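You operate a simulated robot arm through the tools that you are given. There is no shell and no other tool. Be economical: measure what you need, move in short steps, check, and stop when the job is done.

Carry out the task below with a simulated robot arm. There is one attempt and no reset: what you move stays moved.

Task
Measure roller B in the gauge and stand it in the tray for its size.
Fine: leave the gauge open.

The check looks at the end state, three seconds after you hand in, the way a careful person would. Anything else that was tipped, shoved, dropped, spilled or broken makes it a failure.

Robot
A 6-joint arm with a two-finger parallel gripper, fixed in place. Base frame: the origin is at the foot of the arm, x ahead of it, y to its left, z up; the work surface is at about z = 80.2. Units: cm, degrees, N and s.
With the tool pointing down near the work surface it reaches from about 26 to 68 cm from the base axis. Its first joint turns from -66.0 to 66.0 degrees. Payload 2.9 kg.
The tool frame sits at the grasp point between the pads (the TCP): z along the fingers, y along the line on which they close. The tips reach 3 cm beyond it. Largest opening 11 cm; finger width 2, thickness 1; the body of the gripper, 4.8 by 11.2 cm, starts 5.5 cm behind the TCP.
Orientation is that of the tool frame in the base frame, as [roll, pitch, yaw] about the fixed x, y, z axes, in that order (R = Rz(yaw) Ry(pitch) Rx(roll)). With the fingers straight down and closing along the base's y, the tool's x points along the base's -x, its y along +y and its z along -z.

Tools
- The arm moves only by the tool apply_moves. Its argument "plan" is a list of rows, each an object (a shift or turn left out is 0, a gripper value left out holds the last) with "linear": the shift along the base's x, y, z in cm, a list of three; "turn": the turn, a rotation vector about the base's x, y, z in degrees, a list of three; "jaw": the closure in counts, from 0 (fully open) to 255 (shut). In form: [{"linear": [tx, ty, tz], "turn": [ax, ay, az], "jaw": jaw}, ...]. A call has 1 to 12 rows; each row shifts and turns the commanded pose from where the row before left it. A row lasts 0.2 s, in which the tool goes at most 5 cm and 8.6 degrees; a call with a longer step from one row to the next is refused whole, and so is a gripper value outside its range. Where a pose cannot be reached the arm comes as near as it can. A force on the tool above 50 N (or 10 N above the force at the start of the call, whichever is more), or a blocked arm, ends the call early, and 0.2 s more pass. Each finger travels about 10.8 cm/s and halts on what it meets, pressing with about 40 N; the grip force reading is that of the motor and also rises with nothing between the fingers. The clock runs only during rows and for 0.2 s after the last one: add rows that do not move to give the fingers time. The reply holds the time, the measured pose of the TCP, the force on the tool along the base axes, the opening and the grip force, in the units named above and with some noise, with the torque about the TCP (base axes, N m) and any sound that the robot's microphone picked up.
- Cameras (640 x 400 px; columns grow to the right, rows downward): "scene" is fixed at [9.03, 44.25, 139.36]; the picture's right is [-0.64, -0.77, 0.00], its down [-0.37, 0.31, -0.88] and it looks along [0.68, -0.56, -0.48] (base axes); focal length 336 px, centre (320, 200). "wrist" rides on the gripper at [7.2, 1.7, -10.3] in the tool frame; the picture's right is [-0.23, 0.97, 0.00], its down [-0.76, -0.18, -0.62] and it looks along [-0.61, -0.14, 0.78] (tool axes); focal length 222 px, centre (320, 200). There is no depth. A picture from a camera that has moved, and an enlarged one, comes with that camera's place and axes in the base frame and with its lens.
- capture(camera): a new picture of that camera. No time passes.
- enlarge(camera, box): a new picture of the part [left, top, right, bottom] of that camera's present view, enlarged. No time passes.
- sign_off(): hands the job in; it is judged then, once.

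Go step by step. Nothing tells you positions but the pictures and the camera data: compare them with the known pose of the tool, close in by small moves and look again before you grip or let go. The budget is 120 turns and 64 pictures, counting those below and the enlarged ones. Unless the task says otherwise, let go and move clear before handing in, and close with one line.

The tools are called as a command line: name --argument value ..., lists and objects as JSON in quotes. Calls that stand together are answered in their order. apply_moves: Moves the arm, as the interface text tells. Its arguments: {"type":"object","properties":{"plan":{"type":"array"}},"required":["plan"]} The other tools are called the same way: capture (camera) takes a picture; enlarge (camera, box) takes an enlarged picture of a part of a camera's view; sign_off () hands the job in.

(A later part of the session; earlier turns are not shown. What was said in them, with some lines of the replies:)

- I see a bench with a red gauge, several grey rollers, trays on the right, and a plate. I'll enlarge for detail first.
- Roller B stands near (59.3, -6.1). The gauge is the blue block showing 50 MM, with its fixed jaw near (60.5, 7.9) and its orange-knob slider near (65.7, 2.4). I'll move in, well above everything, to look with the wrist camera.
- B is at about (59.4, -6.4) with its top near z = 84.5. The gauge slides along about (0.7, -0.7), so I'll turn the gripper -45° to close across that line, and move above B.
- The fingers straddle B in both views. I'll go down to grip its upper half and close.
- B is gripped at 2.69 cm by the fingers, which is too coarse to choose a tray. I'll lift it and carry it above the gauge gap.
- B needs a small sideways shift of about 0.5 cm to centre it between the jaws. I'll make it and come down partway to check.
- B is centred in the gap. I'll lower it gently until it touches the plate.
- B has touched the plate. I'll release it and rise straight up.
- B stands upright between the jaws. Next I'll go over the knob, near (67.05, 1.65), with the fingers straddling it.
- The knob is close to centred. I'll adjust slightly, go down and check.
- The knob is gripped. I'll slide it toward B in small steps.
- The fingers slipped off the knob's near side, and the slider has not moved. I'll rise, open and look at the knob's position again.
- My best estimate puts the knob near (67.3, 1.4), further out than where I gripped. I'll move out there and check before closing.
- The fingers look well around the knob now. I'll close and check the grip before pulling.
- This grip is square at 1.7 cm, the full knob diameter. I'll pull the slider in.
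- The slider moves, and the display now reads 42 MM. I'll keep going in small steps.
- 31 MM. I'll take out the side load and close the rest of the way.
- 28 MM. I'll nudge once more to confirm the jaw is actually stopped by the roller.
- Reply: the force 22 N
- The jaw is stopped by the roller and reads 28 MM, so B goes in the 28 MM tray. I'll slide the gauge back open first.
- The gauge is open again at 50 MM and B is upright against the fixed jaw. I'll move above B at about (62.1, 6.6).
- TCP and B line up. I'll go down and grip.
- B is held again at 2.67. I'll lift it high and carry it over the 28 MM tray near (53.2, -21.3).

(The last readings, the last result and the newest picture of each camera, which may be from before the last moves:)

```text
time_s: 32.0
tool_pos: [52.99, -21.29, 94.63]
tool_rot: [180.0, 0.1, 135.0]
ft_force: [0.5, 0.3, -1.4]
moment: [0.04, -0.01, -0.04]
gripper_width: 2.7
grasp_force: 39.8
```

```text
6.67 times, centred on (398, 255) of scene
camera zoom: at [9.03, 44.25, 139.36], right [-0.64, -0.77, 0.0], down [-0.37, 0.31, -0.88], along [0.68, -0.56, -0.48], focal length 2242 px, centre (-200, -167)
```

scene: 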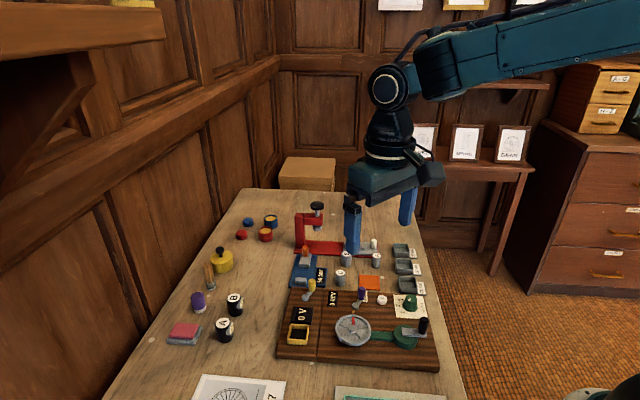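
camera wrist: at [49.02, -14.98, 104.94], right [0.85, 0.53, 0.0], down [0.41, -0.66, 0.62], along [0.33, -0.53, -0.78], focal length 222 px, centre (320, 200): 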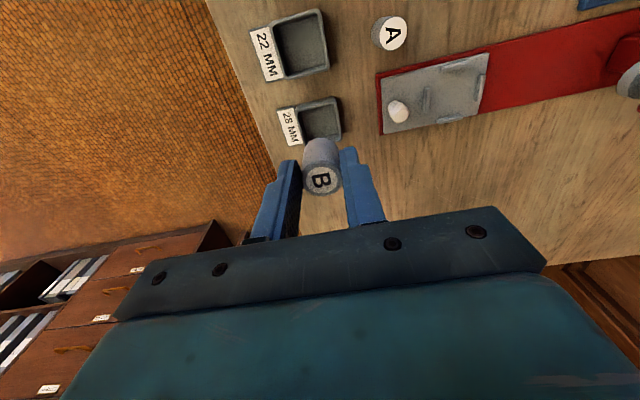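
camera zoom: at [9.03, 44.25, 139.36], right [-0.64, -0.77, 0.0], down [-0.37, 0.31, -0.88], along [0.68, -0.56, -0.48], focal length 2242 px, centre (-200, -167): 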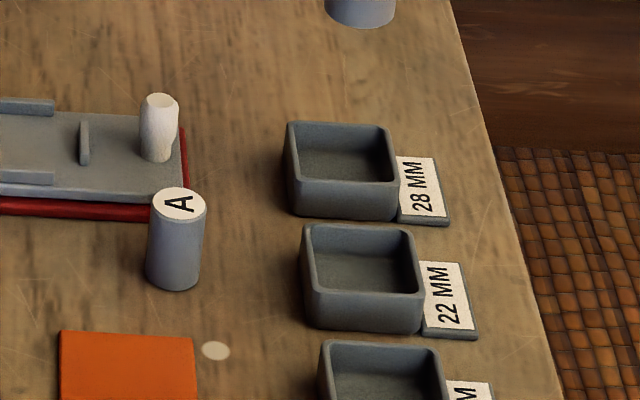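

enlarge --camera "wrist" --box '[260, 70, 388, 220]'

```text
2.67 times, centred on (324, 145) of wrist
camera zoom: at [49.02, -14.98, 104.94], right [0.85, 0.53, 0.0], down [0.41, -0.66, 0.62], along [0.33, -0.53, -0.78], focal length 592 px, centre (309, 347)
```

zoom: 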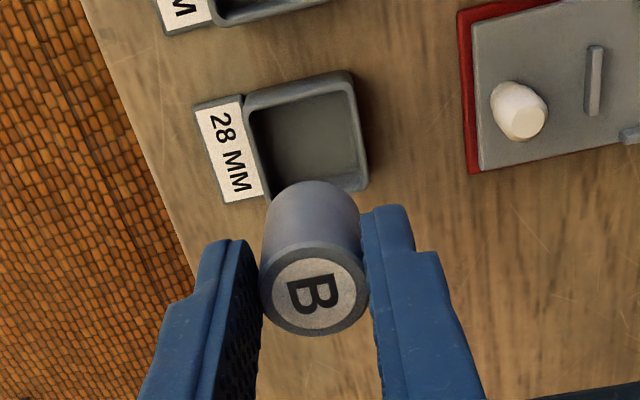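

The tray centre is near (53.5, -22.0) and its rim is at about z = 81.8, below where the fingertips will be. I'll shift over, come partway down and check.

apply_moves --plan '[{"linear": [0.5, -0.7, -2]}, {"linear": [0, 0, -3]}, {}]'

enlarge --camera "wrist" --box '[260, 70, 388, 220]'

enlarge --camera "scene" --box '[350, 210, 446, 270]'

```text
time_s: 32.8
tool_pos: [53.56, -22.01, 89.61]
tool_rot: [180.0, 0.0, 135.0]
ft_force: [-0.2, -0.9, -1.4]
moment: [-0.02, -0.03, 0.0]
gripper_width: 2.71
grasp_force: 40.1
```

```text
2.67 times, centred on (324, 145) of wrist
camera zoom: at [49.55, -15.72, 99.89], right [0.85, 0.53, 0.0], down [0.41, -0.66, 0.62], along [0.33, -0.53, -0.78], focal length 592 px, centre (309, 347)
```

zoom: 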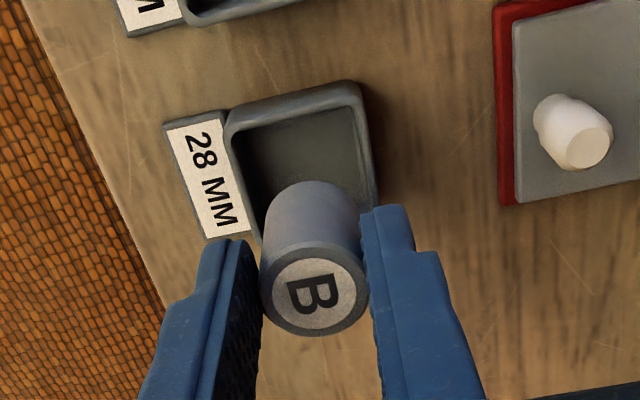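

```text
6.67 times, centred on (398, 240) of scene
camera zoom: at [9.03, 44.25, 139.36], right [-0.64, -0.77, 0.0], down [-0.37, 0.31, -0.88], along [0.68, -0.56, -0.48], focal length 2242 px, centre (-200, -67)
```

zoom: 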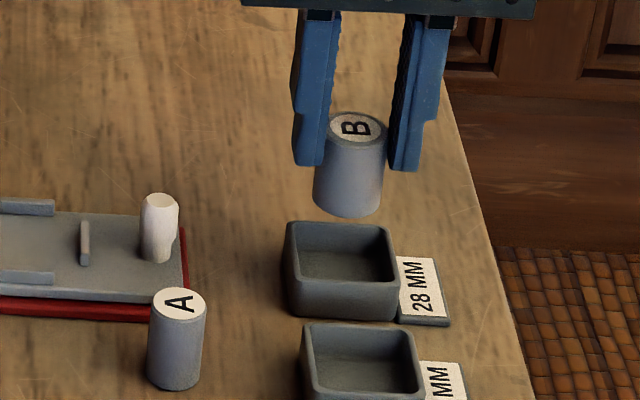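

The two cameras disagree by about 1 cm on the tray along the view direction. I'll enlarge more before lowering.

enlarge --camera "wrist" --box '[270, 90, 350, 170]'

enlarge --camera "scene" --box '[388, 220, 428, 260]'

```text
5.00 times, centred on (310, 130) of wrist
camera zoom: at [49.55, -15.72, 99.89], right [0.85, 0.53, 0.0], down [0.41, -0.66, 0.62], along [0.33, -0.53, -0.78], focal length 1111 px, centre (370, 550)
```

zoom: 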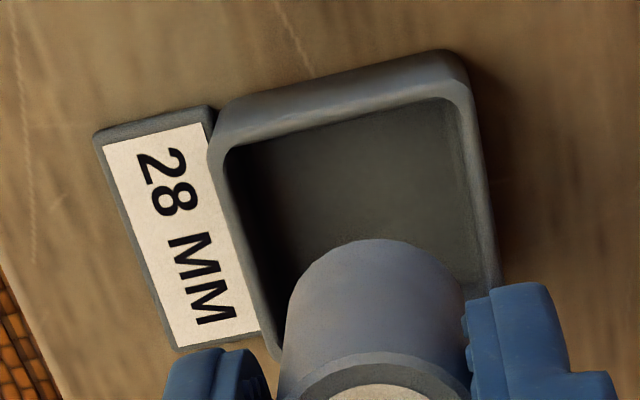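

```text
10.00 times, centred on (408, 240) of scene
camera zoom: at [9.03, 44.25, 139.36], right [-0.64, -0.77, 0.0], down [-0.37, 0.31, -0.88], along [0.68, -0.56, -0.48], focal length 3363 px, centre (-560, -200)
```

zoom: 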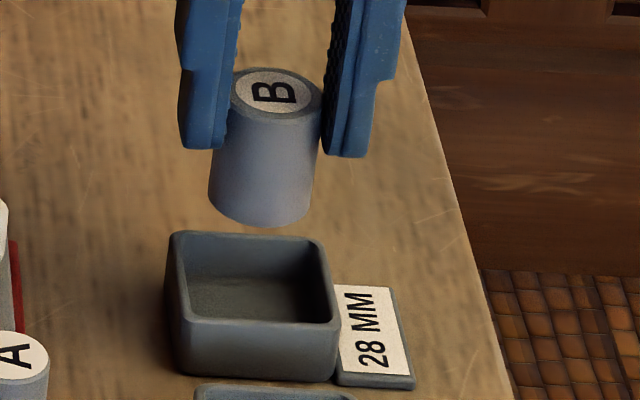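

With the near wall told apart, both cameras now agree to about 0.4 cm. I'll make a small correction, lower to just above the rim and look.

apply_moves --plan '[{"linear": [0.2, -0.1, -1]}, {"linear": [0, 0, -1]}, {}]'

enlarge --camera "scene" --box '[388, 220, 428, 260]'

enlarge --camera "wrist" --box '[270, 90, 370, 190]'

```text
time_s: 33.6
tool_pos: [53.8, -22.14, 87.58]
tool_rot: [-180.0, 0.0, 135.0]
ft_force: [0.7, 0.6, -1.1]
moment: [0.03, 0.02, -0.04]
gripper_width: 2.7
grasp_force: 39.7
```

```text
10.00 times, centred on (408, 240) of scene
camera zoom: at [9.03, 44.25, 139.36], right [-0.64, -0.77, 0.0], down [-0.37, 0.31, -0.88], along [0.68, -0.56, -0.48], focal length 3363 px, centre (-560, -200)
```

zoom: 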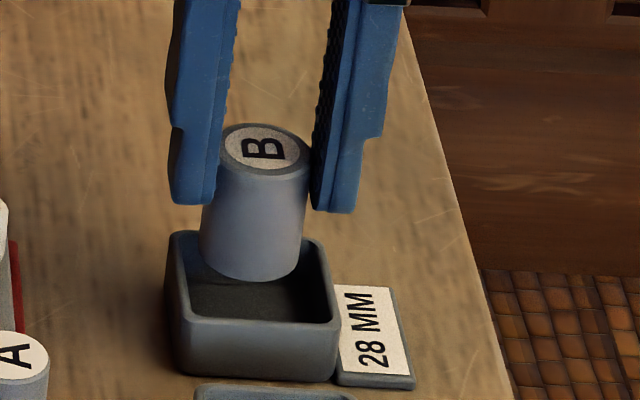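

```text
4.00 times, centred on (320, 140) of wrist
camera zoom: at [49.73, -15.84, 97.89], right [0.85, 0.53, 0.0], down [0.41, -0.66, 0.62], along [0.33, -0.53, -0.78], focal length 888 px, centre (320, 440)
```

zoom: 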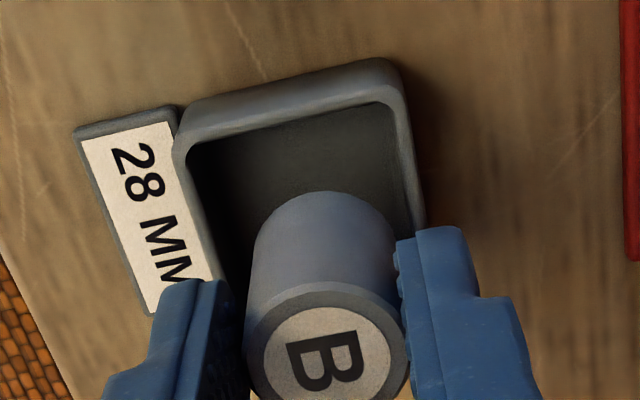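

Both views say B should move about 0.4 cm toward the near wall, plus a touch sideways. I'll correct and look again.

apply_moves --plan '[{"linear": [-0.38, 0.18, 0]}, {"linear": [0, 0, -0.5]}, {}]'

enlarge --camera "scene" --box '[388, 220, 428, 260]'

enlarge --camera "wrist" --box '[270, 90, 370, 190]'

```text
time_s: 34.4
tool_pos: [53.36, -21.81, 87.12]
tool_rot: [-180.0, 0.0, 135.0]
ft_force: [0.2, 0.1, -2.1]
moment: [0.04, -0.01, 0.0]
gripper_width: 2.69
grasp_force: 40.2
```

```text
10.00 times, centred on (408, 240) of scene
camera zoom: at [9.03, 44.25, 139.36], right [-0.64, -0.77, 0.0], down [-0.37, 0.31, -0.88], along [0.68, -0.56, -0.48], focal length 3363 px, centre (-560, -200)
```

zoom: 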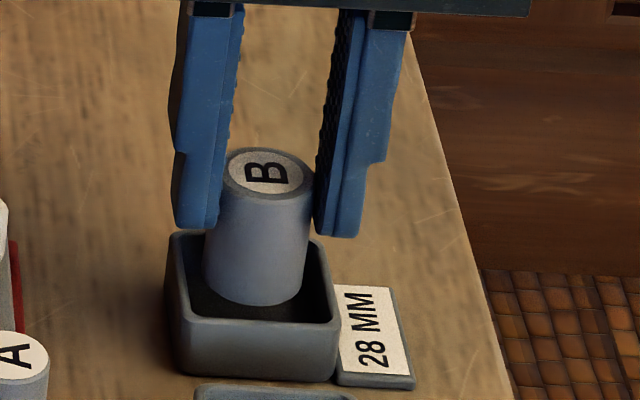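

```text
4.00 times, centred on (320, 140) of wrist
camera zoom: at [49.35, -15.6, 97.39], right [0.85, 0.53, 0.0], down [0.41, -0.66, 0.62], along [0.33, -0.53, -0.78], focal length 888 px, centre (320, 440)
```

zoom: 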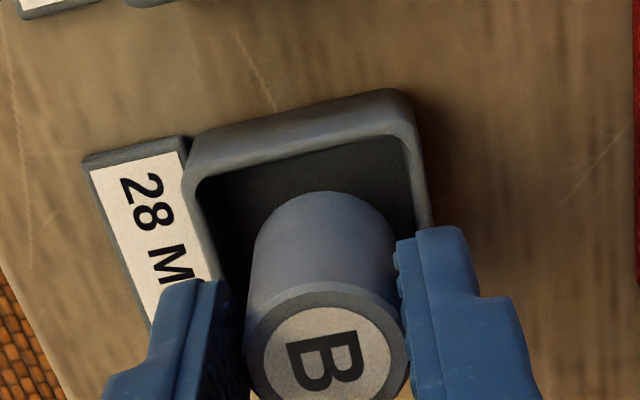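

B is centred in the opening in both views. I'll lower it gently to the tray floor.

apply_moves --plan '[{"linear": [0, 0, -0.4]}, {"linear": [0, 0, -0.4]}, {"linear": [0, 0, -0.2]}, {}]'

enlarge --camera "scene" --box '[388, 220, 428, 260]'

```text
time_s: 35.4
tool_pos: [53.39, -21.84, 86.05]
tool_rot: [179.9, 0.0, 135.0]
ft_force: [-0.4, 0.7, -2.0]
moment: [0.03, 0.02, 0.0]
gripper_width: 2.7
grasp_force: 39.9
```

```text
10.00 times, centred on (408, 240) of scene
camera zoom: at [9.03, 44.25, 139.36], right [-0.64, -0.77, 0.0], down [-0.37, 0.31, -0.88], along [0.68, -0.56, -0.48], focal length 3363 px, centre (-560, -200)
```

zoom: 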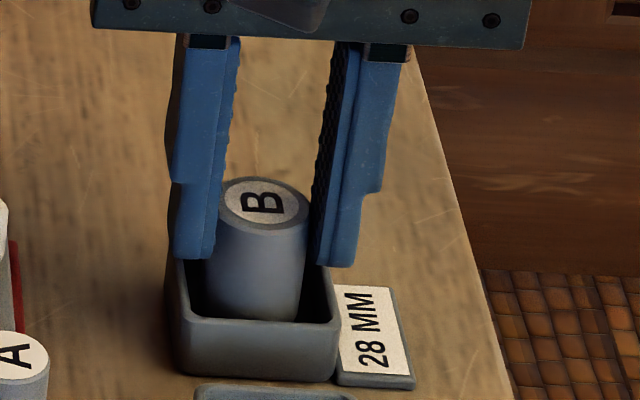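

B is inside the walls with no contact. I'll go down to the floor in finer steps.

apply_moves --plan '[{"linear": [0, 0, -0.15]}, {"linear": [0, 0, -0.1]}, {}]'

```text
time_s: 36.2
tool_pos: [53.43, -21.86, 85.82]
tool_rot: [180.0, 0.1, 135.0]
ft_force: [-0.4, -0.6, -2.2]
moment: [0.01, 0.02, -0.02]
gripper_width: 2.68
grasp_force: 39.7
```

apply_moves --plan '[{"linear": [0, 0, -0.1]}, {"linear": [0, 0, -0.1]}, {}]'

```text
time_s: 37.0
tool_pos: [53.33, -21.97, 85.57]
tool_rot: [180.0, -0.1, 135.1]
ft_force: [-0.6, 0.2, -0.3]
moment: [0.01, 0.03, -0.01]
gripper_width: 2.7
grasp_force: 40.3
```

apply_moves --plan '[{"linear": [0, 0, -0.08]}, {}]'

```text
time_s: 37.6
tool_pos: [53.27, -21.94, 85.7]
tool_rot: [180.0, 0.2, 135.0]
ft_force: [-1.9, 2.5, 10.0]
moment: [0.14, 0.14, 0.03]
gripper_width: 2.71
grasp_force: 40.3
```

B has touched the floor. I'll release it and rise straight up.

apply_moves --plan '[{"linear": [0, 0, 0.05]}, {"jaw": 170}, {"jaw": 140}, {}, {"linear": [0, 0, 2]}, {"linear": [0, 0, 4]}, {"linear": [0, 0, 4]}, {}]'

enlarge --camera "scene" --box '[388, 220, 428, 260]'

capture --camera "scene"

```text
time_s: 39.4
tool_pos: [53.19, -21.77, 95.58]
tool_rot: [180.0, 0.0, 135.0]
ft_force: [-0.4, 0.3, -0.4]
moment: [0.02, 0.01, 0.0]
gripper_width: 4.96
grasp_force: 0.3
```

```text
10.00 times, centred on (408, 240) of scene
camera zoom: at [9.03, 44.25, 139.36], right [-0.64, -0.77, 0.0], down [-0.37, 0.31, -0.88], along [0.68, -0.56, -0.48], focal length 3363 px, centre (-560, -200)
```

zoom: 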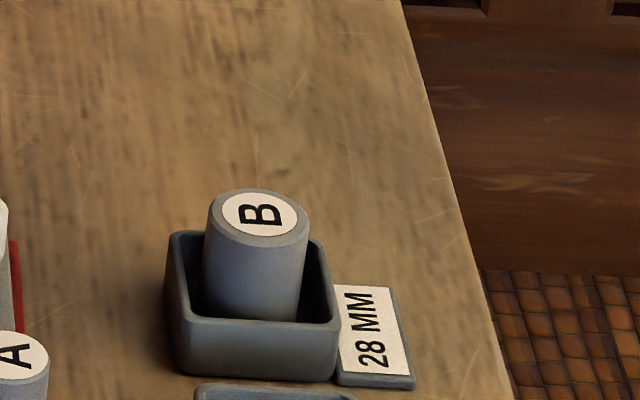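

```text
6 pictures are left
```

scene: 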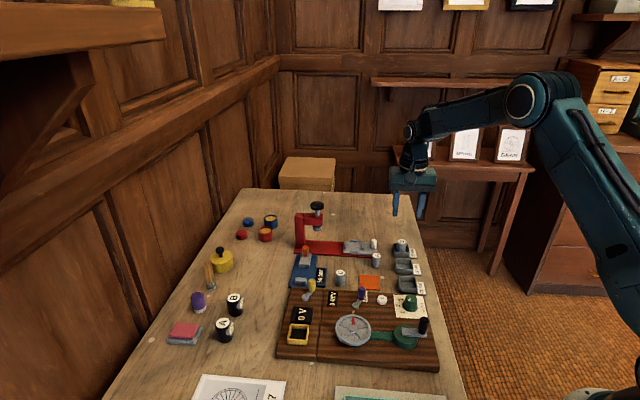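

B appears to stand upright in the 28 MM tray, and everything else is where it was. I'll take one close check that it sits flat.

enlarge --camera "wrist" --box '[270, 80, 370, 180]'

enlarge --camera "scene" --box '[280, 200, 440, 300]'

```text
4.00 times, centred on (320, 130) of wrist
camera zoom: at [49.23, -15.55, 106.0], right [0.85, 0.53, 0.0], down [0.41, -0.66, 0.62], along [0.33, -0.53, -0.78], focal length 888 px, centre (320, 480)
```

zoom: 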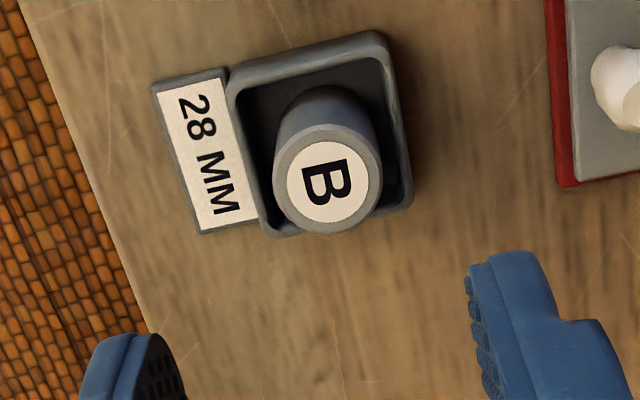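

```text
4.00 times, centred on (360, 250) of scene
camera zoom: at [9.03, 44.25, 139.36], right [-0.64, -0.77, 0.0], down [-0.37, 0.31, -0.88], along [0.68, -0.56, -0.48], focal length 1345 px, centre (160, 0)
```

zoom: 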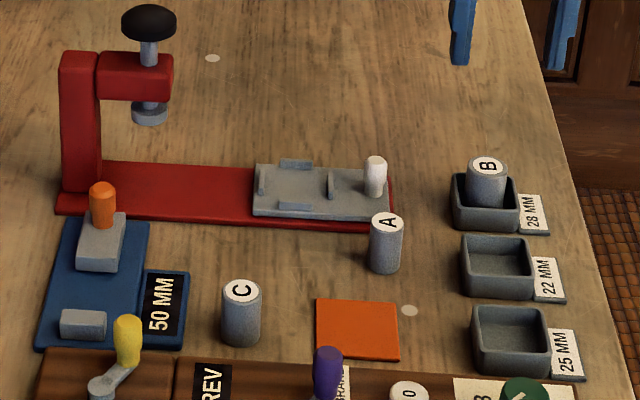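

B stands upright in the 28 MM tray, the gauge is open at 50 MM, nothing else has moved, and the gripper is clear. I'm handing in.

sign_off

```text
The job is handed in.
```

Roller B measured 28 mm in the gauge and now stands in the 28 MM tray; the gauge is left open at 50 MM.
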